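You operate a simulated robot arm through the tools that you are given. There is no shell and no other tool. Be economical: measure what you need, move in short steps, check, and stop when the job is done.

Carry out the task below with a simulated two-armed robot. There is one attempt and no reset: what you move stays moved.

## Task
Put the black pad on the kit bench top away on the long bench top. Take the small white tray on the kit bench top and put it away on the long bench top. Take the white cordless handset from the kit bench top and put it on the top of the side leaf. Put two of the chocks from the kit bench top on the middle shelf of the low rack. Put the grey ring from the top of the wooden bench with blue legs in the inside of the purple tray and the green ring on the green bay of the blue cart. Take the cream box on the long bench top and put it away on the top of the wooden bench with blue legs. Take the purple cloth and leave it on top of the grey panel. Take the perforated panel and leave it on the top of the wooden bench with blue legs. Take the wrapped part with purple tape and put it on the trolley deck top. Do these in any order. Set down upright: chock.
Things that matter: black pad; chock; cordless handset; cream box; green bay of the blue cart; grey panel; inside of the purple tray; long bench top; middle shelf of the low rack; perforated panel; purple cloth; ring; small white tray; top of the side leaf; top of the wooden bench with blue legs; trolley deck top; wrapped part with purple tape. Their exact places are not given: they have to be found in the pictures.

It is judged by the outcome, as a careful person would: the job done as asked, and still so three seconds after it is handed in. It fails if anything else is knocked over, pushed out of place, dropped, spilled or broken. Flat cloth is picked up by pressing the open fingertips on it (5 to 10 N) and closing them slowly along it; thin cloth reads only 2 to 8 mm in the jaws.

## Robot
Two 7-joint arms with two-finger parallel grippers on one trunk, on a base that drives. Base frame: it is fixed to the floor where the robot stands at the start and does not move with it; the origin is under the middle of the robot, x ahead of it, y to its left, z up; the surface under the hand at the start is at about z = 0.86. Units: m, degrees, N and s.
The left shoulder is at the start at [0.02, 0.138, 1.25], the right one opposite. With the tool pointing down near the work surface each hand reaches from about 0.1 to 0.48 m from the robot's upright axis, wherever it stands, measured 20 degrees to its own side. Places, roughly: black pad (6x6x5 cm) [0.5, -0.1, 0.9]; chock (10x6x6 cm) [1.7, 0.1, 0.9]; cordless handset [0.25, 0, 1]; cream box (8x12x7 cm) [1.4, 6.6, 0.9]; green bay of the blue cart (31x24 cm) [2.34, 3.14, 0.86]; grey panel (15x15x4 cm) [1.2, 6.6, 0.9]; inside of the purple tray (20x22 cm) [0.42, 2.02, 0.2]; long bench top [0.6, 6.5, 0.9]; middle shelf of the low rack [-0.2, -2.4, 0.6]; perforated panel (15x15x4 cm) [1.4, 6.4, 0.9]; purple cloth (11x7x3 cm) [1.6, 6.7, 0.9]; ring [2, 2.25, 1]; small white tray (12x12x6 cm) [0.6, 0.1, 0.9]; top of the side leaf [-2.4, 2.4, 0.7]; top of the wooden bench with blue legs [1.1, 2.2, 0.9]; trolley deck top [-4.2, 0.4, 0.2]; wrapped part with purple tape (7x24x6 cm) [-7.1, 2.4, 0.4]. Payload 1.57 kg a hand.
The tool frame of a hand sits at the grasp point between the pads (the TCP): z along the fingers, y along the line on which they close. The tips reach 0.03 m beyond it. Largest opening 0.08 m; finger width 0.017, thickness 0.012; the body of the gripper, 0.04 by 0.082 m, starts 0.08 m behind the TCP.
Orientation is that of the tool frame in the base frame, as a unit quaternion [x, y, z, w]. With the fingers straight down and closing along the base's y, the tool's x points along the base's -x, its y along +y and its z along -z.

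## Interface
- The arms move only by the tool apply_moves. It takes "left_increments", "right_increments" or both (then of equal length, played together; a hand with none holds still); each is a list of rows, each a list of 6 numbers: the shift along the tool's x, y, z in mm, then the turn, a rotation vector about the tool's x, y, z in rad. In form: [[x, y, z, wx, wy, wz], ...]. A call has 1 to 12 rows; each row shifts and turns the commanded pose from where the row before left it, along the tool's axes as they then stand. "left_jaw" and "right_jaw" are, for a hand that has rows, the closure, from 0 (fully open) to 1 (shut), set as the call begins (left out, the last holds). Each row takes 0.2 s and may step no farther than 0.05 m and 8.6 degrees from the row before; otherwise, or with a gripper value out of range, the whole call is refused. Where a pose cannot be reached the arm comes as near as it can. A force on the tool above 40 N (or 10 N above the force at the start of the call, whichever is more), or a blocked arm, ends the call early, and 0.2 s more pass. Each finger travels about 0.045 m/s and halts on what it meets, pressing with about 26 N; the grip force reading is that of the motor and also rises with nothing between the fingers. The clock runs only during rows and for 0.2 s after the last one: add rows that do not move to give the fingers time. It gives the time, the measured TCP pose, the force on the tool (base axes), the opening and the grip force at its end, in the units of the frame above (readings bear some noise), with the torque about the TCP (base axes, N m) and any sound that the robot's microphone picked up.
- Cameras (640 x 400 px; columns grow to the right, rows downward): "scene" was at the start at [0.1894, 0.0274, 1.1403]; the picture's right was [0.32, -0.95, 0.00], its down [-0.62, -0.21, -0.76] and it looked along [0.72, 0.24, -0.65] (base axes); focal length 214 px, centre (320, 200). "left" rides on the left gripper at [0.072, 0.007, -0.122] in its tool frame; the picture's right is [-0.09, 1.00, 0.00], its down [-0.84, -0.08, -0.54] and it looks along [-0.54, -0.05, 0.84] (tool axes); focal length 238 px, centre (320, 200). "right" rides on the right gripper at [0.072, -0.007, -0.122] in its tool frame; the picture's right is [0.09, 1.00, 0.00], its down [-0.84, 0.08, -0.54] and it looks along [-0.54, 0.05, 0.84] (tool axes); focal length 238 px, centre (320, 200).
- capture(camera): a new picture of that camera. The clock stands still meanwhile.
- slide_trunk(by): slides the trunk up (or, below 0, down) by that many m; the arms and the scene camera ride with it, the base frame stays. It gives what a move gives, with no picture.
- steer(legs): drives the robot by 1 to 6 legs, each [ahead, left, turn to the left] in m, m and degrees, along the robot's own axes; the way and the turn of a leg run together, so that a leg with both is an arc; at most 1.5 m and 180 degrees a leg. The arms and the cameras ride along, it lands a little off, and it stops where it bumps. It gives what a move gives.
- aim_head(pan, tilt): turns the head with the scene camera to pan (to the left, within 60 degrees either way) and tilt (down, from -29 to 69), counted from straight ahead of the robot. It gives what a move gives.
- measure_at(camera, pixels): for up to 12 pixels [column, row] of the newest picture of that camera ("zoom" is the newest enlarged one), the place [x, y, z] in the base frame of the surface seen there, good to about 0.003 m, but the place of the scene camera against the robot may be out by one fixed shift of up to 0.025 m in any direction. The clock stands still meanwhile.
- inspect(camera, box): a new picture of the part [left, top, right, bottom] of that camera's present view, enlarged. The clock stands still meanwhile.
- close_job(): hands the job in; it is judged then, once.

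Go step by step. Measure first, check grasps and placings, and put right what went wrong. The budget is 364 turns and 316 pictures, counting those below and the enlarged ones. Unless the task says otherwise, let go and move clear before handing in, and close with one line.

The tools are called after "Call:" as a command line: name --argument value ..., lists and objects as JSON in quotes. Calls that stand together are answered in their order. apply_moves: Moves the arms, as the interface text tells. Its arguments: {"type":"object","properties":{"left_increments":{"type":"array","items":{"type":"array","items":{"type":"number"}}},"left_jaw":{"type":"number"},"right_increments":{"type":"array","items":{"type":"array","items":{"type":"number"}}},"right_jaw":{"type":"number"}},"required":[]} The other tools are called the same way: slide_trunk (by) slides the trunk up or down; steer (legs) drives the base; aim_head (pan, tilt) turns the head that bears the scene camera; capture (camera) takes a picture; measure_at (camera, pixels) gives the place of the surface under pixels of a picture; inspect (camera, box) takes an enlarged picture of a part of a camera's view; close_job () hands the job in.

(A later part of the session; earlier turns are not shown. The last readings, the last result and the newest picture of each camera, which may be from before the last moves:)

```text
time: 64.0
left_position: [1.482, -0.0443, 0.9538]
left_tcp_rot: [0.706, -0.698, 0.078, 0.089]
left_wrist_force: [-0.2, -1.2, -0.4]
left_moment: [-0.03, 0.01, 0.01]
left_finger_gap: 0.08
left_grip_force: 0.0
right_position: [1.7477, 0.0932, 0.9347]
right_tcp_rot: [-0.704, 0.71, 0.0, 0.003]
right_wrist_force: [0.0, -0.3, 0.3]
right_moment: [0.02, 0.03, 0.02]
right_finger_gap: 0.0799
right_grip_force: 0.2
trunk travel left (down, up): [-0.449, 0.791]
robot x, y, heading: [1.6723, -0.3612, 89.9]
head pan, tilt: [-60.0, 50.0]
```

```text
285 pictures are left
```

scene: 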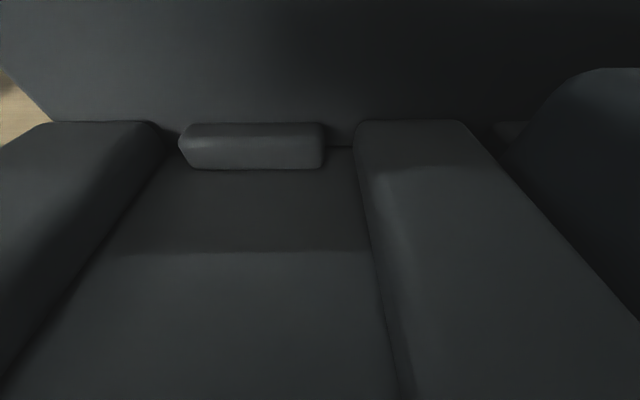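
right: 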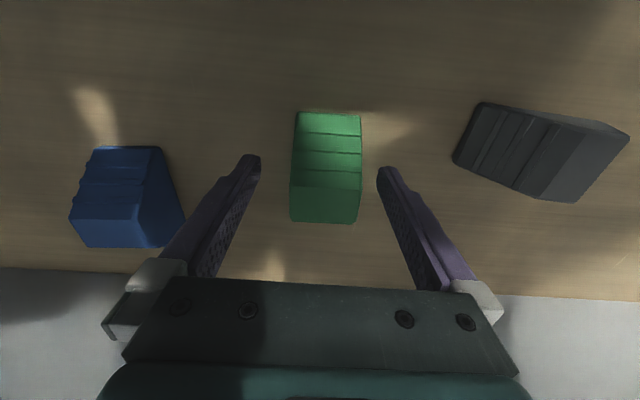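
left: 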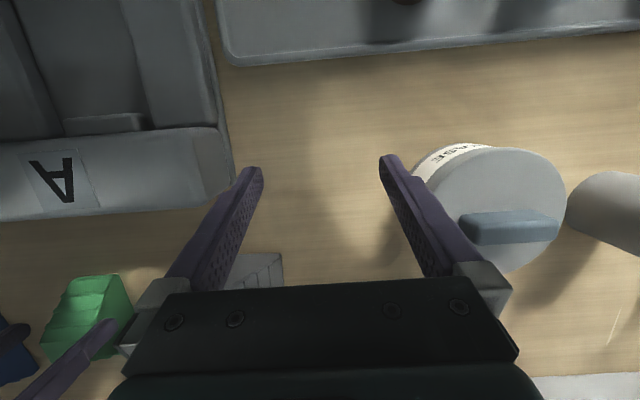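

The head camera itself came down on the nest — I must raise at once, then check nothing shifted.

Call:
slide_trunk --by 0.38

Call:
aim_head --pan 0 --tilt 62

Call:
capture --camera "scene"

```text
time: 67.7
left_position: [1.4796, -0.0495, 1.331]
left_tcp_rot: [0.706, -0.697, 0.079, 0.093]
left_wrist_force: [0.0, 0.1, 0.0]
left_moment: [0.01, 0.02, -0.03]
left_finger_gap: 0.0799
left_grip_force: 0.1
right_position: [1.7461, 0.0849, 1.3089]
right_tcp_rot: [-0.704, 0.71, -0.002, 0.0]
right_wrist_force: [0.5, 0.0, 0.7]
right_moment: [0.02, 0.03, 0.01]
right_finger_gap: 0.08
right_grip_force: 0.1
trunk travel left (down, up): [-0.829, 0.411]
robot x, y, heading: [1.6755, -0.3654, 89.9]
head pan, tilt: [-60.0, 50.0]
```

```text
time: 69.0
left_position: [1.4788, -0.0495, 1.3306]
left_tcp_rot: [0.706, -0.698, 0.079, 0.093]
left_wrist_force: [0.5, -0.7, -0.8]
left_moment: [0.02, 0.0, 0.04]
left_finger_gap: 0.08
left_grip_force: 0.1
right_position: [1.7473, 0.0847, 1.3086]
right_tcp_rot: [-0.704, 0.71, 0.0, -0.001]
right_wrist_force: [-0.4, -0.5, -1.1]
right_moment: [0.01, 0.01, -0.03]
right_finger_gap: 0.08
right_grip_force: 0.1
trunk travel left (down, up): [-0.829, 0.411]
robot x, y, heading: [1.6732, -0.368, 90.1]
head pan, tilt: [0.0, 62.0]
```

```text
284 pictures are left
```

scene: 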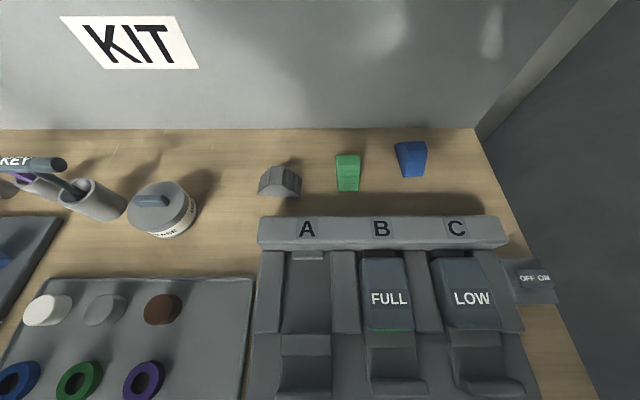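

Everything appears in place; I verify the nest's "B" label against the earlier reading (1.794,−0.066).

Call:
measure_at --camera "scene" --pixels '[[381, 229], [258, 232], [508, 232], [348, 165], [279, 180], [410, 155], [306, 230], [456, 230]]'

Call:
capture --camera "right"

Call:
capture --camera "left"

```text
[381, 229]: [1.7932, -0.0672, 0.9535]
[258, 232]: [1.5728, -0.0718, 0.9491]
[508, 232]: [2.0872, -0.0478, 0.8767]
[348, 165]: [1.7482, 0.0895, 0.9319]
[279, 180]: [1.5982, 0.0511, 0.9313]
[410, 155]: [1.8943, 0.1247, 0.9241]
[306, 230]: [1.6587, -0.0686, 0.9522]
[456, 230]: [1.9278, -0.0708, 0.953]
```

```text
283 pictures are left
```

right: 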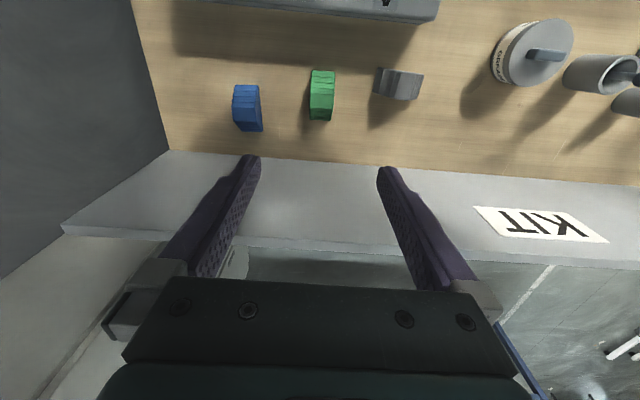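

```text
282 pictures are left
```

left: 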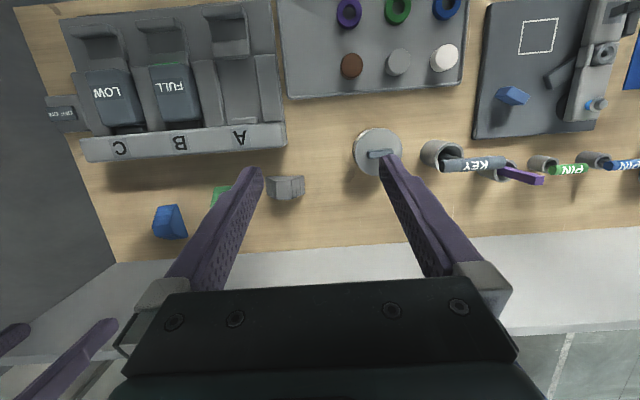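

Nest and parts unmoved. From now I keep the trunk at or above its starting height over benches. I lower the trunk modestly, then reach down with the right arm.

Call:
slide_trunk --by -0.17

Call:
apply_moves --right_increments '[[0, 4, 50, 0, 0, 0], [0, 0, 50, 0, 0, 0], [0, 0, 50, 0, 0, 0], [0, 0, 20, 0, 0, 0], [0, 0, 0, 0, 0, 0]]'

Call:
capture --camera "right"

Call:
measure_at --camera "right" --pixels '[[320, 130], [320, 160], [320, 190]]'

```text
time: 70.9
left_position: [1.4793, -0.0505, 1.1607]
left_tcp_rot: [0.706, -0.697, 0.079, 0.093]
left_wrist_force: [0.2, -0.2, 0.3]
left_moment: [-0.01, -0.03, 0.01]
left_finger_gap: 0.0798
left_grip_force: 0.1
right_position: [1.746, 0.0856, 1.1394]
right_tcp_rot: [-0.704, 0.71, -0.001, 0.0]
right_wrist_force: [0.1, 0.7, -0.4]
right_moment: [0.02, 0.0, -0.01]
right_finger_gap: 0.0802
right_grip_force: 0.2
trunk travel left (down, up): [-0.659, 0.581]
robot x, y, heading: [1.6746, -0.3674, 89.9]
head pan, tilt: [0.0, 62.0]
```

```text
refused: row 1 steps farther than a row can; nothing moved
```

```text
281 pictures are left
```

right: 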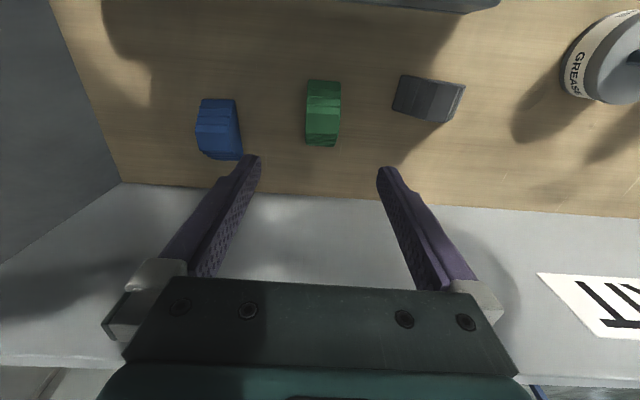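

```text
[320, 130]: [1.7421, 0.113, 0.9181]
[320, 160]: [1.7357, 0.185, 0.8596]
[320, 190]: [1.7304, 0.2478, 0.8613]
```

Row refused for being slightly over 50 mm; I repeat with shorter steps.

Call:
apply_moves --right_increments '[[0, 3, 45, 0, 0, 0], [0, 0, 45, 0, 0, 0], [0, 0, 45, 0, 0, 0], [0, 0, 30, 0, 0, 0], [0, 0, 0, 0, 0, 0]]'

Call:
capture --camera "right"

Call:
measure_at --camera "right" --pixels '[[320, 130], [320, 160], [320, 190]]'

```text
time: 72.1
left_position: [1.4794, -0.0504, 1.1616]
left_tcp_rot: [0.706, -0.697, 0.079, 0.093]
left_wrist_force: [-0.5, -0.4, 1.1]
left_moment: [-0.04, 0.02, -0.02]
left_finger_gap: 0.08
left_grip_force: 0.1
right_position: [1.7439, 0.084, 0.9718]
right_tcp_rot: [-0.704, 0.71, -0.001, 0.0]
right_wrist_force: [-0.2, 0.5, -0.5]
right_moment: [0.0, 0.02, -0.01]
right_finger_gap: 0.0801
right_grip_force: 0.1
trunk travel left (down, up): [-0.659, 0.581]
robot x, y, heading: [1.6726, -0.3644, 89.9]
head pan, tilt: [0.0, 62.0]
```

```text
280 pictures are left
```

right: 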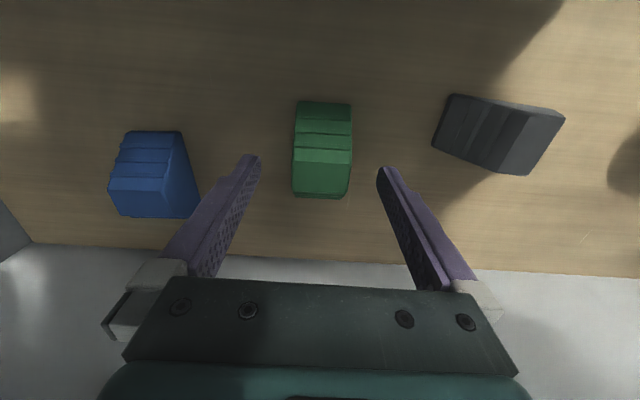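

```text
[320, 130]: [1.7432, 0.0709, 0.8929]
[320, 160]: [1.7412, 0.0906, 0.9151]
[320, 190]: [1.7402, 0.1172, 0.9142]
```

Well centred over green. Down 74 mm, a bit forward, then close.

Call:
apply_moves --right_increments '[[-4, 0, 38, 0, 0, 0], [-4, 0, 36, 0, 0, 0], [0, 0, 0, 0, 0, 0]]'

Call:
apply_moves --right_increments '[[0, 0, 0, 0, 0, 0], [0, 0, 0, 0, 0, 0], [0, 0, 0, 0, 0, 0], [0, 0, 0, 0, 0, 0], [0, 0, 0, 0, 0, 0]]' --right_jaw 1

Call:
apply_moves --right_increments '[[0, 0, -20, 0, 0, 0], [0, 0, -40, 0, 0, 0], [0, 0, -40, 0, 0, 0], [0, 0, -40, 0, 0, 0]]'

Call:
capture --camera "right"

```text
time: 72.9
left_position: [1.4791, -0.0498, 1.1606]
left_tcp_rot: [0.707, -0.697, 0.08, 0.093]
left_wrist_force: [0.6, 0.1, -0.8]
left_moment: [-0.01, -0.01, 0.0]
left_finger_gap: 0.0799
left_grip_force: 0.1
right_position: [1.7518, 0.0659, 0.9099]
right_tcp_rot: [-0.704, 0.71, -0.001, -0.001]
right_wrist_force: [-0.2, 0.4, -0.5]
right_moment: [0.0, 0.05, -0.02]
right_finger_gap: 0.0799
right_grip_force: 0.0
right hand out of reach, approached as far as the arm can: row 1, 2
trunk travel left (down, up): [-0.659, 0.581]
robot x, y, heading: [1.6733, -0.3677, 90.1]
head pan, tilt: [0.0, 62.0]
```

```text
time: 74.1
left_position: [1.4796, -0.0503, 1.162]
left_tcp_rot: [0.706, -0.697, 0.08, 0.094]
left_wrist_force: [0.0, -0.8, 0.5]
left_moment: [0.02, -0.01, 0.0]
left_finger_gap: 0.0801
left_grip_force: 0.1
right_position: [1.7501, 0.0661, 0.9094]
right_tcp_rot: [-0.705, 0.71, -0.002, 0.0]
right_wrist_force: [-3.3, -1.4, 0.9]
right_moment: [-0.08, 0.04, 0.07]
right_finger_gap: 0.05
right_grip_force: 25.6
trunk travel left (down, up): [-0.659, 0.581]
robot x, y, heading: [1.6744, -0.367, 90.1]
head pan, tilt: [0.0, 62.0]
```

```text
time: 75.1
left_position: [1.4804, -0.0509, 1.1608]
left_tcp_rot: [0.706, -0.697, 0.081, 0.094]
left_wrist_force: [-0.4, -0.3, 0.1]
left_moment: [0.01, -0.01, 0.01]
left_finger_gap: 0.08
left_grip_force: 0.1
right_position: [1.7523, 0.0673, 1.0498]
right_tcp_rot: [-0.705, 0.709, -0.001, -0.001]
right_wrist_force: [0.2, -0.4, -3.3]
right_moment: [-0.16, -0.04, -0.01]
right_finger_gap: 0.0499
right_grip_force: 25.7
trunk travel left (down, up): [-0.659, 0.581]
robot x, y, heading: [1.6744, -0.3659, 89.9]
head pan, tilt: [0.0, 62.0]
```

```text
279 pictures are left
```

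right: 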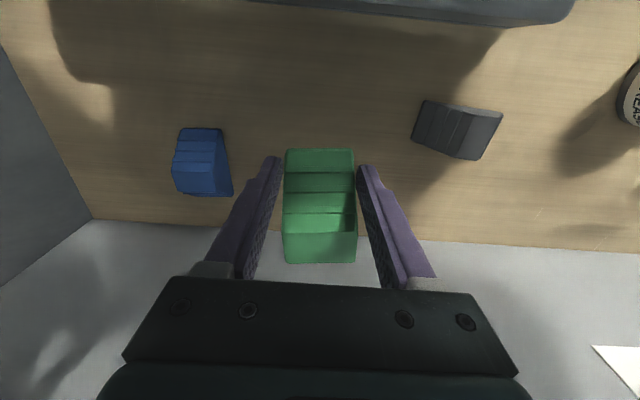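

Green chock is held (gap 50 mm). I draw the right hand back and up, and turn the left hand to close along base y for the grey one.

Call:
apply_moves --right_increments '[[0, 0, -40, 0, 0, 0], [0, 0, -40, 0, 0, 0], [30, 0, -20, 0, 0, 0], [35, -15, 0, 0, 0, 0], [35, -15, 0, 0, 0, 0], [0, 0, 0, 0, 0, 0]]' --left_increments '[[0, 0, 0, 0, -0.12, 0], [0, 0, 0, 0, -0.12, 0], [0, 0, 0, 0, 0, 0], [0, 0, 0, 0, 0, 0], [0, 0, 0, 0, 0, 0], [0, 0, 0, 0, 0, 0]]'

Call:
apply_moves --left_increments '[[0, 0, 0, 0, 0, 0.143], [0, 0, 0, 0, 0, 0.143], [0, 0, 0, 0, 0, 0.143], [0, 0, 0, 0, 0, 0.143], [0, 0, 0, 0, 0, 0.143], [0, 0, 0, 0, 0, 0.143], [0, 0, 0, 0, 0, 0.143], [0, 0, 0, 0, 0, 0.143], [0, 0, 0, 0, 0, 0.143], [0, 0, 0, 0, 0, 0.143], [0, 0, 0, 0, 0, 0.141], [0, 0, 0, 0, 0, 0]]'

Call:
capture --camera "left"

```text
time: 76.5
left_position: [1.4723, -0.0581, 1.1388]
left_tcp_rot: [0.714, -0.698, 0.008, 0.05]
left_wrist_force: [0.3, 0.6, 0.2]
left_moment: [0.03, 0.0, 0.0]
left_finger_gap: 0.0802
left_grip_force: 0.0
right_position: [1.7826, -0.0352, 1.1499]
right_tcp_rot: [-0.704, 0.71, -0.001, -0.001]
right_wrist_force: [0.0, 0.3, -2.2]
right_moment: [-0.11, 0.0, 0.0]
right_finger_gap: 0.0501
right_grip_force: 26.4
trunk travel left (down, up): [-0.659, 0.581]
robot x, y, heading: [1.6739, -0.3647, 89.9]
head pan, tilt: [0.0, 62.0]
```

```text
time: 79.1
left_position: [1.4748, -0.0564, 1.1436]
left_tcp_rot: [-0.007, 0.999, -0.033, -0.023]
left_wrist_force: [0.4, -0.2, -0.3]
left_moment: [0.01, -0.02, 0.0]
left_finger_gap: 0.08
left_grip_force: 0.0
right_position: [1.7797, -0.0347, 1.151]
right_tcp_rot: [-0.705, 0.709, 0.0, -0.001]
right_wrist_force: [0.2, 1.1, -2.6]
right_moment: [-0.16, -0.01, 0.04]
right_finger_gap: 0.05
right_grip_force: 26.2
trunk travel left (down, up): [-0.659, 0.581]
robot x, y, heading: [1.6765, -0.3681, 90.1]
head pan, tilt: [0.0, 62.0]
```

```text
278 pictures are left
```

left: 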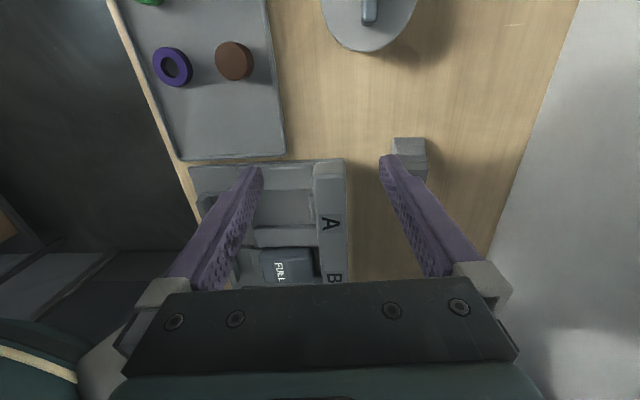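

The left hand now closes along y. I move it over the grey chock and trim the tilt.

Call:
apply_moves --left_increments '[[-30, 30, 0, -0.066, -0.046, 0], [-30, 30, 0, 0, 0, 0], [-25, 30, 0, 0, 0, 0], [-25, 25, 0, 0, 0, 0], [0, 0, 45, 0, 0, 0], [0, 0, 45, 0, 0, 0], [0, 0, 0, 0, 0, 0]]'

Call:
capture --camera "left"

```text
time: 80.7
left_position: [1.5907, 0.0703, 1.077]
left_tcp_rot: [-0.004, 0.999, 0.03, 0.013]
left_wrist_force: [-0.4, 0.0, 0.3]
left_moment: [-0.02, 0.0, -0.04]
left_finger_gap: 0.0802
left_grip_force: 0.1
right_position: [1.7812, -0.0348, 1.15]
right_tcp_rot: [-0.705, 0.71, -0.001, -0.001]
right_wrist_force: [0.3, -0.2, -3.2]
right_moment: [-0.11, -0.04, 0.02]
right_finger_gap: 0.0498
right_grip_force: 25.7
trunk travel left (down, up): [-0.659, 0.581]
robot x, y, heading: [1.671, -0.3695, 90.0]
head pan, tilt: [0.0, 62.0]
```

```text
277 pictures are left
```

left: 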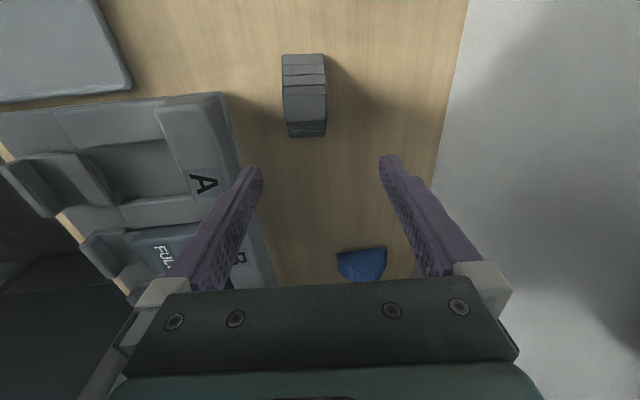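

Grey sits at (304,95). I correct the tilt and measure its sides.

Call:
measure_at --camera "left" --pixels '[[285, 95], [323, 95], [304, 95], [288, 125], [324, 125], [284, 65], [322, 65], [360, 262]]'

Call:
apply_moves --left_increments '[[0, 0, 0, 0.06, 0.026, 0], [0, 0, 0, 0, 0, 0], [0, 0, 0, 0, 0, 0]]'

```text
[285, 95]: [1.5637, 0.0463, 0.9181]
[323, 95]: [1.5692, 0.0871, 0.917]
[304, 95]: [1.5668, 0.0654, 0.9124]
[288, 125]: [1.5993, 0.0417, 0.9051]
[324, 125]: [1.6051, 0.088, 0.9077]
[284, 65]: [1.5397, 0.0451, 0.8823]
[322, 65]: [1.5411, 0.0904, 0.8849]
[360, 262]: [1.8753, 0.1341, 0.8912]
```

```text
time: 81.5
left_position: [1.5914, 0.0706, 1.0778]
left_tcp_rot: [-0.004, 1.0, 0.0, 0.0]
left_wrist_force: [-0.1, 0.8, -0.9]
left_moment: [0.0, -0.01, -0.01]
left_finger_gap: 0.0802
left_grip_force: 0.0
right_position: [1.7819, -0.0354, 1.1501]
right_tcp_rot: [-0.705, 0.71, -0.001, -0.001]
right_wrist_force: [0.5, -0.9, -2.2]
right_moment: [-0.11, -0.05, 0.01]
right_finger_gap: 0.05
right_grip_force: 25.7
trunk travel left (down, up): [-0.659, 0.581]
robot x, y, heading: [1.674, -0.3644, 89.8]
head pan, tilt: [0.0, 62.0]
```

Grey is axis-aligned: centre (1.577, 0.067). I descend.

Call:
apply_moves --left_increments '[[14, -4, 40, 0, 0, 0], [0, 0, 45, 0, 0, 0], [0, 0, 45, 0, 0, 0], [0, 0, 0, 0, 0, 0]]'

Call:
capture --camera "left"

```text
time: 82.5
left_position: [1.5763, 0.0662, 0.9465]
left_tcp_rot: [-0.004, 1.0, 0.001, -0.001]
left_wrist_force: [0.0, -0.3, -0.5]
left_moment: [0.01, 0.0, -0.01]
left_finger_gap: 0.0802
left_grip_force: 0.0
right_position: [1.7797, -0.0357, 1.1502]
right_tcp_rot: [-0.705, 0.71, -0.001, 0.0]
right_wrist_force: [-0.3, 0.1, -3.8]
right_moment: [-0.11, -0.01, -0.03]
right_finger_gap: 0.0503
right_grip_force: 25.8
trunk travel left (down, up): [-0.659, 0.581]
robot x, y, heading: [1.6716, -0.3645, 90.0]
head pan, tilt: [0.0, 62.0]
```

```text
276 pictures are left
```

left: 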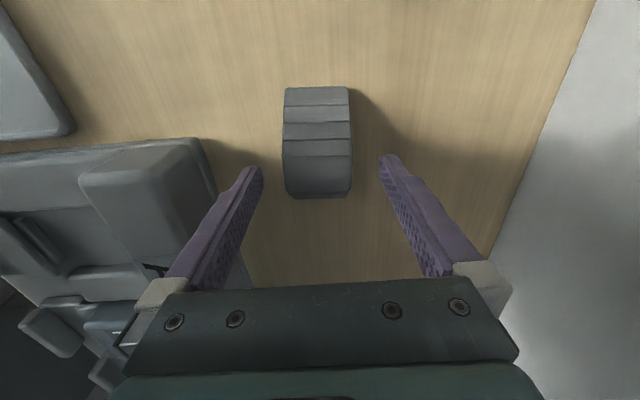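

Centred. Down 48 mm more, close, and lift.

Call:
apply_moves --left_increments '[[0, 0, 25, 0, 0, 0], [0, 0, 23, 0, 0, 0], [0, 0, 0, 0, 0, 0]]'

Call:
apply_moves --left_increments '[[0, 0, 0, 0, 0, 0], [0, 0, 0, 0, 0, 0], [0, 0, 0, 0, 0, 0], [0, 0, 0, 0, 0, 0], [0, 0, 0, 0, 0, 0]]' --left_jaw 1

Call:
apply_moves --left_increments '[[0, 0, -20, 0, 0, 0], [0, 0, -40, 0, 0, 0], [0, 0, -40, 0, 0, 0], [0, 0, -40, 0, 0, 0], [0, 0, -40, 0, 0, 0], [0, 0, 0, 0, 0, 0]]'

Call:
capture --camera "left"

```text
time: 83.3
left_position: [1.5753, 0.0679, 0.8998]
left_tcp_rot: [-0.005, 1.0, 0.0, -0.001]
left_wrist_force: [-0.4, -0.4, -0.1]
left_moment: [-0.01, 0.01, 0.0]
left_finger_gap: 0.0802
left_grip_force: 0.0
right_position: [1.7808, -0.0338, 1.1508]
right_tcp_rot: [-0.704, 0.71, 0.0, -0.001]
right_wrist_force: [-0.1, 1.1, -3.4]
right_moment: [-0.13, -0.02, 0.02]
right_finger_gap: 0.05
right_grip_force: 25.6
trunk travel left (down, up): [-0.659, 0.581]
robot x, y, heading: [1.6776, -0.3624, 89.9]
head pan, tilt: [0.0, 62.0]
```

```text
time: 84.5
left_position: [1.5754, 0.0666, 0.9002]
left_tcp_rot: [-0.005, 1.0, -0.001, 0.0]
left_wrist_force: [-0.9, -9.9, 11.3]
left_moment: [-0.27, -0.1, -0.17]
left_finger_gap: 0.0506
left_grip_force: 25.6
right_position: [1.7812, -0.035, 1.151]
right_tcp_rot: [-0.705, 0.71, -0.001, -0.001]
right_wrist_force: [0.0, -0.6, -3.0]
right_moment: [-0.08, 0.0, 0.0]
right_finger_gap: 0.05
right_grip_force: 25.9
trunk travel left (down, up): [-0.659, 0.581]
robot x, y, heading: [1.6763, -0.3684, 89.8]
head pan, tilt: [0.0, 62.0]
```

```text
time: 85.9
left_position: [1.5753, 0.0653, 1.0802]
left_tcp_rot: [-0.006, 1.0, 0.0, 0.0]
left_wrist_force: [0.2, -0.6, -3.1]
left_moment: [-0.02, 0.02, 0.01]
left_finger_gap: 0.0511
left_grip_force: 26.1
right_position: [1.7814, -0.035, 1.1495]
right_tcp_rot: [-0.704, 0.71, -0.001, 0.0]
right_wrist_force: [-0.4, -0.5, -2.7]
right_moment: [-0.12, -0.01, 0.02]
right_finger_gap: 0.0497
right_grip_force: 26.0
trunk travel left (down, up): [-0.659, 0.581]
robot x, y, heading: [1.6741, -0.3653, 90.1]
head pan, tilt: [0.0, 62.0]
```

```text
275 pictures are left
```

left: 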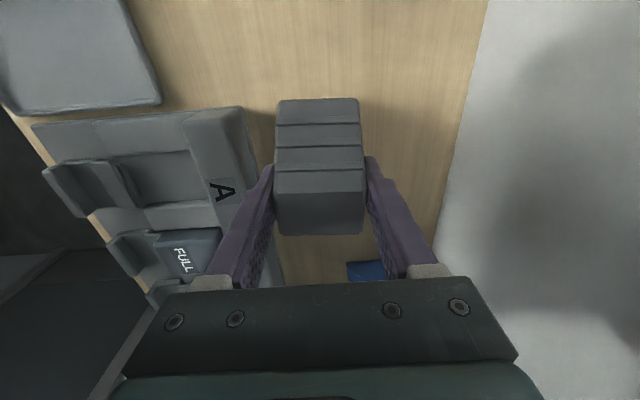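

Both chocks are held. I retract, back away and turn to face the racks.

Call:
apply_moves --left_increments '[[0, -30, -20, 0, 0, 0], [0, -30, 0, 0, 0, 0], [0, -30, 0, 0, 0, 0], [0, 0, 0, 0, 0, 0]]'

Call:
slide_trunk --by 0.2

Call:
steer --legs '[[-0.75, 0, 0], [0, 1.4, 0], [0, 0, 178]]'

Call:
aim_head --pan 0 --tilt 30

Call:
capture --camera "scene"

Call:
aim_head --pan -50 --tilt 30

Call:
capture --camera "scene"

```text
time: 86.9
left_position: [1.5765, -0.025, 1.0988]
left_tcp_rot: [-0.005, 1.0, 0.0, 0.0]
left_wrist_force: [0.0, -0.6, -3.8]
left_moment: [0.02, 0.03, -0.01]
left_finger_gap: 0.0507
left_grip_force: 26.1
right_position: [1.7807, -0.0344, 1.1509]
right_tcp_rot: [-0.704, 0.71, -0.001, 0.0]
right_wrist_force: [0.5, -0.6, -3.6]
right_moment: [-0.11, -0.02, -0.01]
right_finger_gap: 0.0499
right_grip_force: 26.4
trunk travel left (down, up): [-0.659, 0.581]
robot x, y, heading: [1.6714, -0.3709, 89.9]
head pan, tilt: [0.0, 62.0]
```

```text
time: 89.0
left_position: [1.5777, -0.0229, 1.2993]
left_tcp_rot: [-0.006, 1.0, 0.0, 0.0]
left_wrist_force: [-0.3, -0.5, -3.0]
left_moment: [0.03, 0.06, -0.01]
left_finger_gap: 0.0506
left_grip_force: 26.2
right_position: [1.7821, -0.0346, 1.3502]
right_tcp_rot: [-0.705, 0.709, -0.001, -0.001]
right_wrist_force: [0.1, -0.3, -3.5]
right_moment: [-0.1, -0.02, -0.01]
right_finger_gap: 0.05
right_grip_force: 26.9
trunk travel left (down, up): [-0.859, 0.381]
robot x, y, heading: [1.6743, -0.3635, 90.0]
head pan, tilt: [0.0, 62.0]
```

```text
time: 106.9
left_position: [0.3708, -1.4586, 1.2984]
left_tcp_rot: [1.0, -0.004, 0.001, 0.0]
left_wrist_force: [0.2, -0.5, -2.8]
left_moment: [0.01, -0.04, 0.0]
left_finger_gap: 0.0503
left_grip_force: 26.0
right_position: [0.1667, -1.4427, 1.3492]
right_tcp_rot: [0.716, 0.698, 0.001, -0.001]
right_wrist_force: [0.2, 0.5, -2.7]
right_moment: [0.13, 0.0, 0.0]
right_finger_gap: 0.0496
right_grip_force: 25.6
trunk travel left (down, up): [-0.859, 0.381]
robot x, y, heading: [0.2835, -1.1158, -90.9]
head pan, tilt: [0.0, 62.0]
```

```text
time: 107.9
left_position: [0.3706, -1.4586, 1.2991]
left_tcp_rot: [1.0, -0.004, 0.0, 0.0]
left_wrist_force: [-0.5, -0.3, -3.2]
left_moment: [0.01, -0.01, -0.02]
left_finger_gap: 0.0502
left_grip_force: 25.7
right_position: [0.166, -1.4433, 1.3501]
right_tcp_rot: [0.716, 0.698, 0.0, 0.0]
right_wrist_force: [-0.4, 0.3, -3.1]
right_moment: [0.13, -0.03, -0.02]
right_finger_gap: 0.0497
right_grip_force: 26.5
trunk travel left (down, up): [-0.859, 0.381]
robot x, y, heading: [0.2783, -1.1163, -91.3]
head pan, tilt: [0.0, 30.0]
```

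```text
274 pictures are left
```

scene: 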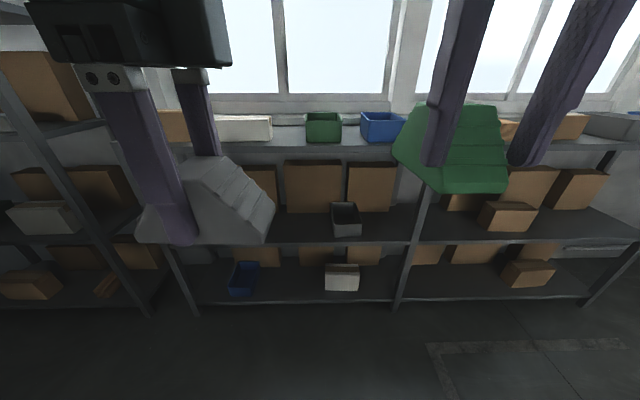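

```text
time: 109.1
left_position: [0.3694, -1.4586, 1.2998]
left_tcp_rot: [1.0, -0.005, 0.0, 0.0]
left_wrist_force: [-0.2, 0.2, -3.7]
left_moment: [0.01, 0.0, -0.01]
left_finger_gap: 0.0501
left_grip_force: 26.1
right_position: [0.1672, -1.4426, 1.3498]
right_tcp_rot: [0.716, 0.698, 0.0, -0.001]
right_wrist_force: [0.4, 0.5, -3.0]
right_moment: [0.14, -0.01, 0.01]
right_finger_gap: 0.0497
right_grip_force: 26.2
trunk travel left (down, up): [-0.859, 0.381]
robot x, y, heading: [0.2845, -1.1152, -91.4]
head pan, tilt: [-50.0, 30.0]
```

```text
273 pictures are left
```

scene: 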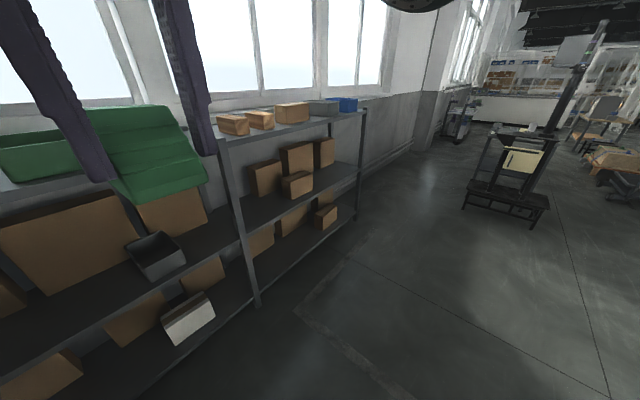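

The low rack has three levels; I measure shelf heights and depths from the front view.

Call:
aim_head --pan 0 --tilt 30

Call:
capture --camera "scene"

Call:
measure_at --camera "scene" --pixels '[[300, 238], [300, 225], [300, 212], [300, 185], [290, 143], [300, 298], [345, 235], [345, 208], [400, 205], [300, 135], [470, 225], [560, 225]]'

Call:
inspect --camera "scene" --box '[250, 130, 470, 268]'

```text
time: 110.2
left_position: [0.3712, -1.4577, 1.2984]
left_tcp_rot: [1.0, -0.005, 0.0, 0.0]
left_wrist_force: [0.4, -0.6, -2.8]
left_moment: [-0.01, -0.02, 0.01]
left_finger_gap: 0.0502
left_grip_force: 25.3
right_position: [0.1666, -1.4435, 1.3498]
right_tcp_rot: [0.717, 0.697, 0.0, 0.0]
right_wrist_force: [-0.5, 0.3, -2.8]
right_moment: [0.13, -0.02, -0.01]
right_finger_gap: 0.0495
right_grip_force: 26.4
trunk travel left (down, up): [-0.859, 0.381]
robot x, y, heading: [0.2815, -1.1114, -91.3]
head pan, tilt: [0.0, 30.0]
```

```text
272 pictures are left
```

scene: 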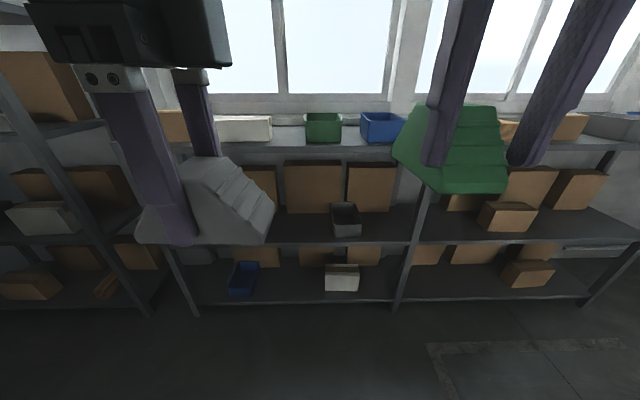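

```text
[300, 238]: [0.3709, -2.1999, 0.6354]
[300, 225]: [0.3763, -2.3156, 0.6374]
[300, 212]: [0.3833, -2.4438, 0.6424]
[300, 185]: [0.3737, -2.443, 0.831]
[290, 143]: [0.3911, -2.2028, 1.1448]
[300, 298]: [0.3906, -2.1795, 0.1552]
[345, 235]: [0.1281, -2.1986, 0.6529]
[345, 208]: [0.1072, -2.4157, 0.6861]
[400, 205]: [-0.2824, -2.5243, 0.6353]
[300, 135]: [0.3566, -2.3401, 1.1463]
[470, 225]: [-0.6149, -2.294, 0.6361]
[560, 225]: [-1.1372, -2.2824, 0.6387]
```

```text
2.90 times, centred on (360, 199) of scene
```

zoom: 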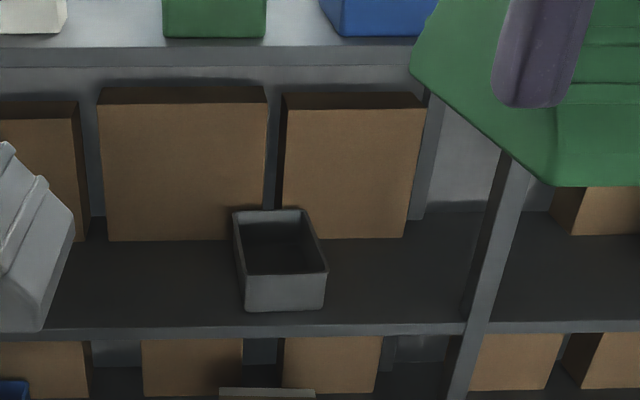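

Middle shelf true z≈0.62, front edge y≈−2.19, free strip 0.25 deep, clearance to the top shelf ≈0.48. I lower arms and trunk here in the open, then drive in left of the grey bin.

Call:
apply_moves --left_increments '[[0, 0, 40, 0, 0, 0], [0, 0, 40, 0, 0, 0], [0, 0, 40, 0, 0, 0], [0, 0, 30, 0, 0, 0]]' --right_increments '[[0, 0, 45, 0, 0, 0], [0, 0, 45, 0, 0, 0], [0, 0, 45, 0, 0, 0], [0, 0, 45, 0, 0, 0]]'

Call:
slide_trunk --by -0.4

Call:
steer --legs '[[0, 0.27, 1.3], [0.5, 0, 0]]'

Call:
capture --camera "scene"

Call:
measure_at --camera "scene" --pixels '[[320, 200], [320, 250], [320, 290], [320, 350], [320, 20]]'

Call:
capture --camera "right"

Call:
measure_at --camera "right" --pixels '[[320, 50], [200, 150], [460, 150], [560, 250], [560, 350]]'

```text
time: 111.2
left_position: [0.3713, -1.457, 1.1473]
left_tcp_rot: [1.0, -0.005, 0.001, -0.001]
left_wrist_force: [-0.6, -0.5, -3.1]
left_moment: [0.0, 0.01, 0.02]
left_finger_gap: 0.05
left_grip_force: 26.5
right_position: [0.1676, -1.4421, 1.1704]
right_tcp_rot: [0.716, 0.698, 0.001, -0.001]
right_wrist_force: [0.1, 0.2, -2.9]
right_moment: [0.12, 0.01, 0.01]
right_finger_gap: 0.0496
right_grip_force: 25.8
trunk travel left (down, up): [-0.859, 0.381]
robot x, y, heading: [0.2786, -1.118, -91.2]
head pan, tilt: [0.0, 30.0]
```

```text
time: 115.1
left_position: [0.3716, -1.4581, 0.75]
left_tcp_rot: [1.0, -0.005, 0.0, 0.0]
left_wrist_force: [0.6, 0.2, -3.1]
left_moment: [0.03, 0.0, 0.01]
left_finger_gap: 0.0499
left_grip_force: 26.3
right_position: [0.168, -1.4426, 0.7707]
right_tcp_rot: [0.716, 0.698, 0.0, -0.001]
right_wrist_force: [0.6, -0.5, -3.0]
right_moment: [0.14, 0.01, 0.0]
right_finger_gap: 0.0498
right_grip_force: 25.9
trunk travel left (down, up): [-0.459, 0.781]
robot x, y, heading: [0.2797, -1.1132, -90.9]
head pan, tilt: [0.0, 30.0]
```

```text
time: 119.5
left_position: [0.6476, -1.961, 0.7491]
left_tcp_rot: [1.0, 0.004, 0.0, 0.0]
left_wrist_force: [0.9, 0.1, -3.6]
left_moment: [-0.02, -0.01, 0.03]
left_finger_gap: 0.0497
left_grip_force: 26.0
right_position: [0.4439, -1.9482, 0.7699]
right_tcp_rot: [0.711, 0.703, 0.001, -0.001]
right_wrist_force: [-0.4, 0.0, -2.9]
right_moment: [0.14, 0.02, 0.0]
right_finger_gap: 0.0496
right_grip_force: 26.3
trunk travel left (down, up): [-0.459, 0.781]
robot x, y, heading: [0.5489, -1.6172, -90.4]
head pan, tilt: [0.0, 30.0]
```

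```text
270 pictures are left
```

scene: 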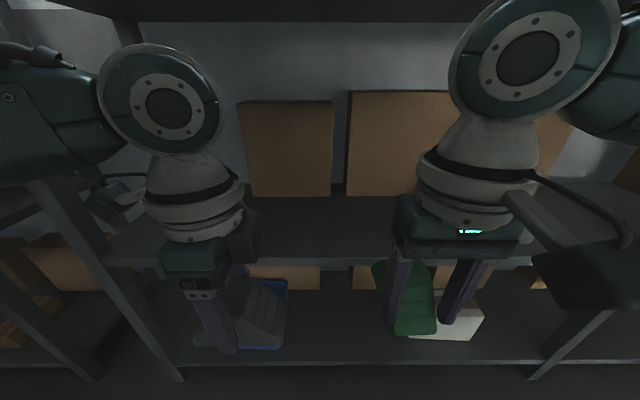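

```text
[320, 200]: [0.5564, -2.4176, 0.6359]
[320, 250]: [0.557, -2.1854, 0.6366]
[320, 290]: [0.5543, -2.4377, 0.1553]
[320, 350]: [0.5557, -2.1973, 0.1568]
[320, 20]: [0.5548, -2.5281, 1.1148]
```

```text
269 pictures are left
```

right: 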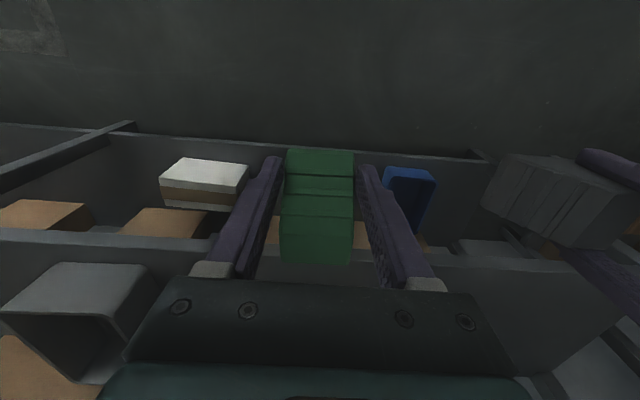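

```text
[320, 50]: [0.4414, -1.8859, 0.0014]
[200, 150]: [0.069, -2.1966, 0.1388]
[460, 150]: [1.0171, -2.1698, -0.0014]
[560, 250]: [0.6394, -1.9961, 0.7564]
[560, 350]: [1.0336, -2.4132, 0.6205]
```

Hands clear: chock bottoms ~0.70, wrists well under the top shelf. I drive in 0.29.

Call:
steer --legs '[[0.29, 0, 0]]'

Call:
capture --camera "right"

Call:
measure_at --camera "right" --pixels '[[320, 275], [200, 150], [460, 150], [430, 120], [430, 250]]'

Call:
capture --camera "scene"

```text
time: 121.5
left_position: [0.6427, -2.2505, 0.7487]
left_tcp_rot: [1.0, 0.002, 0.0, 0.001]
left_wrist_force: [0.4, 0.0, -2.8]
left_moment: [0.03, -0.04, -0.01]
left_finger_gap: 0.0498
left_grip_force: 25.9
right_position: [0.4418, -2.2378, 0.7706]
right_tcp_rot: [0.711, 0.703, 0.002, -0.001]
right_wrist_force: [-0.3, 0.1, -2.6]
right_moment: [0.14, 0.0, -0.04]
right_finger_gap: 0.0497
right_grip_force: 26.3
trunk travel left (down, up): [-0.459, 0.781]
robot x, y, heading: [0.5463, -1.9087, -90.6]
head pan, tilt: [0.0, 30.0]
```

```text
268 pictures are left
```

right: 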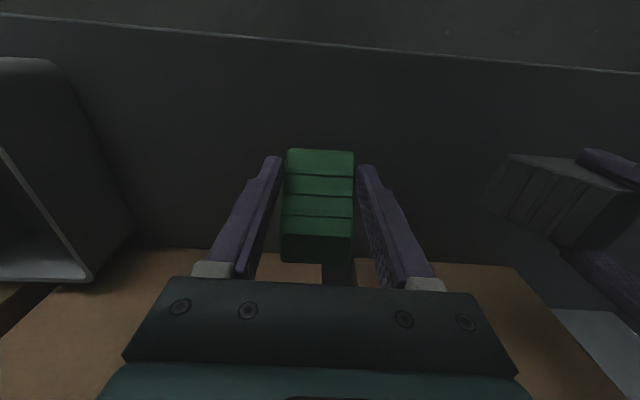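

```text
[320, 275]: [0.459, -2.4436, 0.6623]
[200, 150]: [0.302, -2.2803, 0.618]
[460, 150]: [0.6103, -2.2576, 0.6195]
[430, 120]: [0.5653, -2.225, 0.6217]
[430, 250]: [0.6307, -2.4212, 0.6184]
```

```text
267 pictures are left
```

scene: 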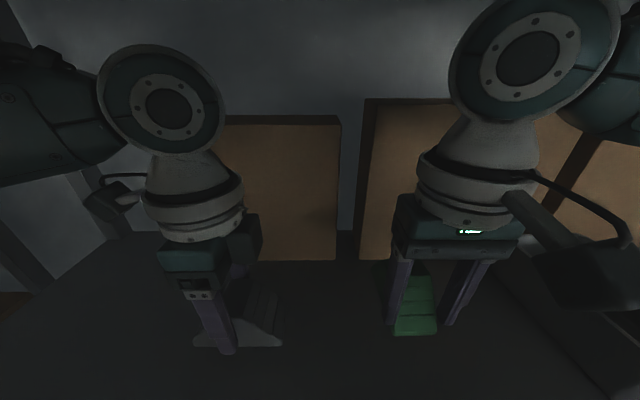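

Shelf is z 0.620 here. I lower both chocks to just touching.

Call:
apply_moves --left_increments '[[0, 0, 30, 0, 0, 0], [0, 0, 30, 0, 0, 0], [0, 0, 18, 0, 0, 0], [0, 0, 8, 0, 0, 0], [0, 0, 0, 0, 0, 0]]' --right_increments '[[0, 0, 35, 0, 0, 0], [0, 0, 35, 0, 0, 0], [0, 0, 22, 0, 0, 0], [0, 0, 8, 0, 0, 0], [0, 0, 0, 0, 0, 0]]'

```text
time: 122.8
left_position: [0.6446, -2.2503, 0.6611]
left_tcp_rot: [1.0, 0.001, 0.0, 0.0]
left_wrist_force: [-0.4, 0.5, -3.7]
left_moment: [-0.02, -0.02, 0.02]
left_finger_gap: 0.0496
left_grip_force: 26.0
right_position: [0.4417, -2.236, 0.6689]
right_tcp_rot: [0.712, 0.702, 0.002, 0.0]
right_wrist_force: [1.5, 6.5, 8.2]
right_moment: [-0.62, 0.15, 0.01]
right_finger_gap: 0.0494
right_grip_force: 26.1
trunk travel left (down, up): [-0.459, 0.781]
robot x, y, heading: [0.5521, -1.9075, -90.6]
head pan, tilt: [0.0, 30.0]
```

Right has touched down; left needs a few mm. Then open both.

Call:
apply_moves --left_increments '[[0, 0, 3, 0, 0, 0], [0, 0, 2, 0, 0, 0], [0, 0, 0, 0, 0, 0]]'

Call:
apply_moves --left_increments '[[0, 0, 0, 0, 0, 0], [0, 0, 0, 0, 0, 0], [0, 0, 0, 0, 0, 0], [0, 0, 0, 0, 0, 0], [0, 0, 0, 0, 0, 0]]' --right_increments '[[0, 0, 0, 0, 0, 0], [0, 0, 0, 0, 0, 0], [0, 0, 0, 0, 0, 0], [0, 0, 0, 0, 0, 0], [0, 0, 0, 0, 0, 0]]' --left_jaw 0 --right_jaw 0

Call:
apply_moves --left_increments '[[0, 0, -30, 0, 0, 0], [0, 0, -40, 0, 0, 0], [0, 0, -40, 0, 0, 0]]' --right_increments '[[0, 0, -30, 0, 0, 0], [0, 0, -40, 0, 0, 0], [0, 0, -40, 0, 0, 0]]'

Call:
steer --legs '[[-0.6, 0, 0]]'

Call:
slide_trunk --by 0.4

Call:
capture --camera "scene"

```text
time: 123.5
left_position: [0.6443, -2.2498, 0.6581]
left_tcp_rot: [1.0, 0.001, -0.001, 0.0]
left_wrist_force: [3.2, 12.4, 30.2]
left_moment: [0.25, 0.71, -0.42]
left_finger_gap: 0.0495
left_grip_force: 25.7
right_position: [0.4419, -2.2366, 0.6694]
right_tcp_rot: [0.712, 0.702, 0.002, -0.001]
right_wrist_force: [1.3, 0.3, 0.2]
right_moment: [0.08, 0.03, -0.01]
right_finger_gap: 0.0497
right_grip_force: 26.0
trunk travel left (down, up): [-0.459, 0.781]
robot x, y, heading: [0.5493, -1.9083, -90.8]
head pan, tilt: [0.0, 30.0]
```

```text
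time: 124.8
left_position: [0.644, -2.2514, 0.6564]
left_tcp_rot: [1.0, 0.002, 0.001, 0.0]
left_wrist_force: [-0.3, -0.3, 0.0]
left_moment: [0.04, 0.01, 0.0]
left_finger_gap: 0.08
left_grip_force: 0.0
right_position: [0.4402, -2.2377, 0.6703]
right_tcp_rot: [0.712, 0.702, 0.001, -0.001]
right_wrist_force: [0.3, 0.1, 0.0]
right_moment: [0.02, 0.04, 0.0]
right_finger_gap: 0.0798
right_grip_force: 0.0
trunk travel left (down, up): [-0.459, 0.781]
robot x, y, heading: [0.5517, -1.9096, -90.4]
head pan, tilt: [0.0, 30.0]
```

```text
time: 125.5
left_position: [0.6429, -2.2515, 0.7691]
left_tcp_rot: [1.0, 0.002, 0.001, 0.0]
left_wrist_force: [-0.1, -0.1, 0.3]
left_moment: [-0.01, 0.0, -0.01]
left_finger_gap: 0.0799
left_grip_force: 0.1
right_position: [0.441, -2.2396, 0.7794]
right_tcp_rot: [0.713, 0.702, 0.001, -0.002]
right_wrist_force: [0.3, -0.3, 0.9]
right_moment: [0.03, -0.02, -0.02]
right_finger_gap: 0.0805
right_grip_force: 0.1
trunk travel left (down, up): [-0.459, 0.781]
robot x, y, heading: [0.5515, -1.9088, -90.5]
head pan, tilt: [0.0, 30.0]
```

```text
time: 128.9
left_position: [0.6486, -1.6538, 0.7689]
left_tcp_rot: [1.0, 0.002, 0.001, 0.0]
left_wrist_force: [0.7, 0.0, 0.6]
left_moment: [-0.02, 0.01, 0.03]
left_finger_gap: 0.08
left_grip_force: 0.1
right_position: [0.4442, -1.6422, 0.779]
right_tcp_rot: [0.712, 0.703, 0.001, -0.001]
right_wrist_force: [0.5, 0.8, 1.0]
right_moment: [-0.03, 0.01, -0.02]
right_finger_gap: 0.0799
right_grip_force: 0.0
trunk travel left (down, up): [-0.459, 0.781]
robot x, y, heading: [0.5518, -1.3117, -90.4]
head pan, tilt: [0.0, 30.0]
```

```text
time: 132.8
left_position: [0.6489, -1.6541, 1.1679]
left_tcp_rot: [1.0, 0.002, 0.0, 0.0]
left_wrist_force: [-0.4, 0.8, -0.8]
left_moment: [0.0, 0.06, 0.0]
left_finger_gap: 0.0801
left_grip_force: 0.0
right_position: [0.4452, -1.6417, 1.1802]
right_tcp_rot: [0.711, 0.703, 0.001, -0.001]
right_wrist_force: [0.5, -0.3, 0.1]
right_moment: [0.02, -0.01, 0.05]
right_finger_gap: 0.0801
right_grip_force: 0.0
trunk travel left (down, up): [-0.859, 0.381]
robot x, y, heading: [0.5564, -1.3073, -90.4]
head pan, tilt: [0.0, 30.0]
```

```text
266 pictures are left
```

scene: 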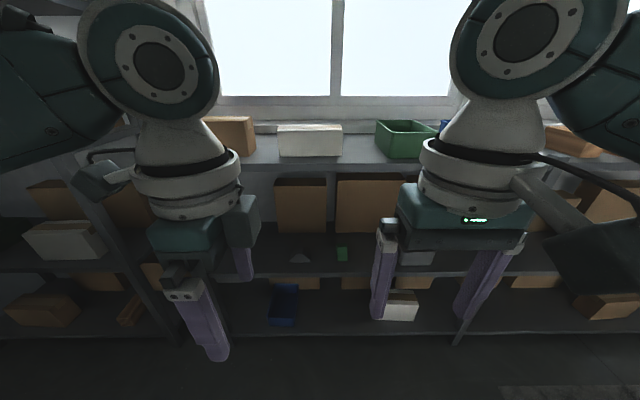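

Both chocks stand upright on the middle shelf (300,258)/(342,254). Next I turn to the kit bench for pad and tray, un-rotating the left wrist on the way.

Call:
apply_moves --left_increments '[[0, 0, 0, 0, 0, -0.143], [0, 0, 0, 0, 0, -0.143], [0, 0, 0, 0, 0, -0.143], [0, 0, 0, 0, 0, -0.143], [0, 0, 0, 0, 0, -0.143], [0, 0, 0, 0, 0, -0.143], [0, 0, 0, 0, 0, -0.143], [0, 0, 0, 0, 0, -0.143], [0, 0, 0, 0, 0, -0.143], [0, 0, 0, 0, 0, -0.143], [0, 0, 0, 0, 0, -0.141], [0, 0, 0, 0, 0, 0]]'

Call:
steer --legs '[[0, 0, 180], [0.6, 0, 0]]'

Call:
aim_head --pan 0 --tilt 40

Call:
capture --camera "scene"

Call:
capture --camera "right"

Call:
capture --camera "left"

```text
time: 135.4
left_position: [0.6482, -1.6549, 1.1677]
left_tcp_rot: [0.705, 0.709, 0.0, 0.001]
left_wrist_force: [0.5, 0.4, 0.4]
left_moment: [-0.01, 0.0, 0.01]
left_finger_gap: 0.0801
left_grip_force: 0.1
right_position: [0.4453, -1.6426, 1.1802]
right_tcp_rot: [0.711, 0.703, 0.001, -0.001]
right_wrist_force: [-1.5, -0.8, -0.1]
right_moment: [0.02, 0.02, -0.01]
right_finger_gap: 0.0801
right_grip_force: 0.1
trunk travel left (down, up): [-0.859, 0.381]
robot x, y, heading: [0.5536, -1.3082, -90.5]
head pan, tilt: [0.0, 30.0]
```

```text
time: 146.1
left_position: [0.4485, -0.3775, 1.1675]
left_tcp_rot: [0.715, -0.7, 0.0, 0.001]
left_wrist_force: [0.1, -0.1, 0.1]
left_moment: [-0.01, 0.01, 0.02]
left_finger_gap: 0.0801
left_grip_force: 0.1
right_position: [0.6513, -0.3864, 1.1797]
right_tcp_rot: [0.709, -0.705, 0.001, 0.001]
right_wrist_force: [0.0, -0.2, 0.0]
right_moment: [-0.02, -0.02, 0.0]
right_finger_gap: 0.0801
right_grip_force: 0.0
trunk travel left (down, up): [-0.859, 0.381]
robot x, y, heading: [0.5465, -0.7194, 90.7]
head pan, tilt: [0.0, 30.0]
```

```text
time: 146.8
left_position: [0.4481, -0.3774, 1.1684]
left_tcp_rot: [0.715, -0.699, 0.0, 0.0]
left_wrist_force: [0.8, -0.1, -0.5]
left_moment: [0.0, -0.02, 0.0]
left_finger_gap: 0.0799
left_grip_force: 0.1
right_position: [0.6512, -0.3865, 1.1801]
right_tcp_rot: [0.709, -0.705, 0.002, 0.001]
right_wrist_force: [-0.3, -0.5, -0.5]
right_moment: [-0.01, -0.02, -0.01]
right_finger_gap: 0.0803
right_grip_force: 0.1
trunk travel left (down, up): [-0.859, 0.381]
robot x, y, heading: [0.5484, -0.7188, 90.6]
head pan, tilt: [0.0, 40.0]
```

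```text
265 pictures are left
```

scene: 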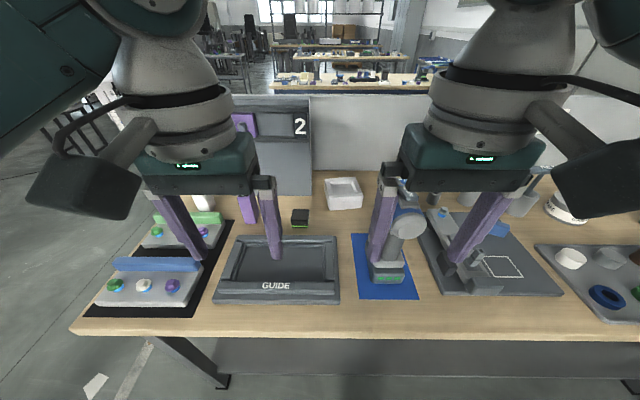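

```text
264 pictures are left
```

right: 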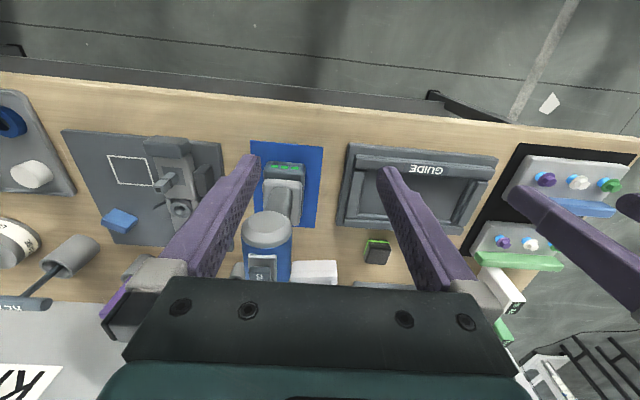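

```text
263 pictures are left
```

left: 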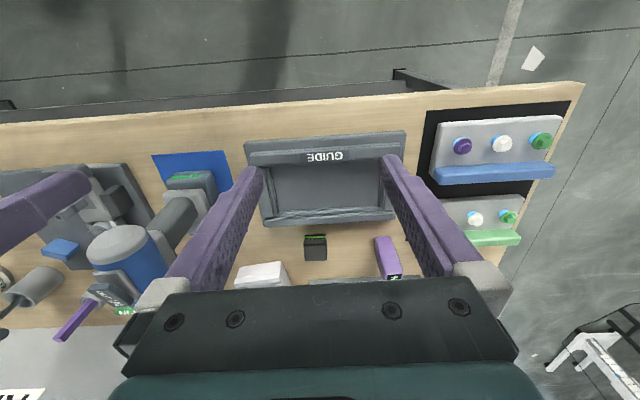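

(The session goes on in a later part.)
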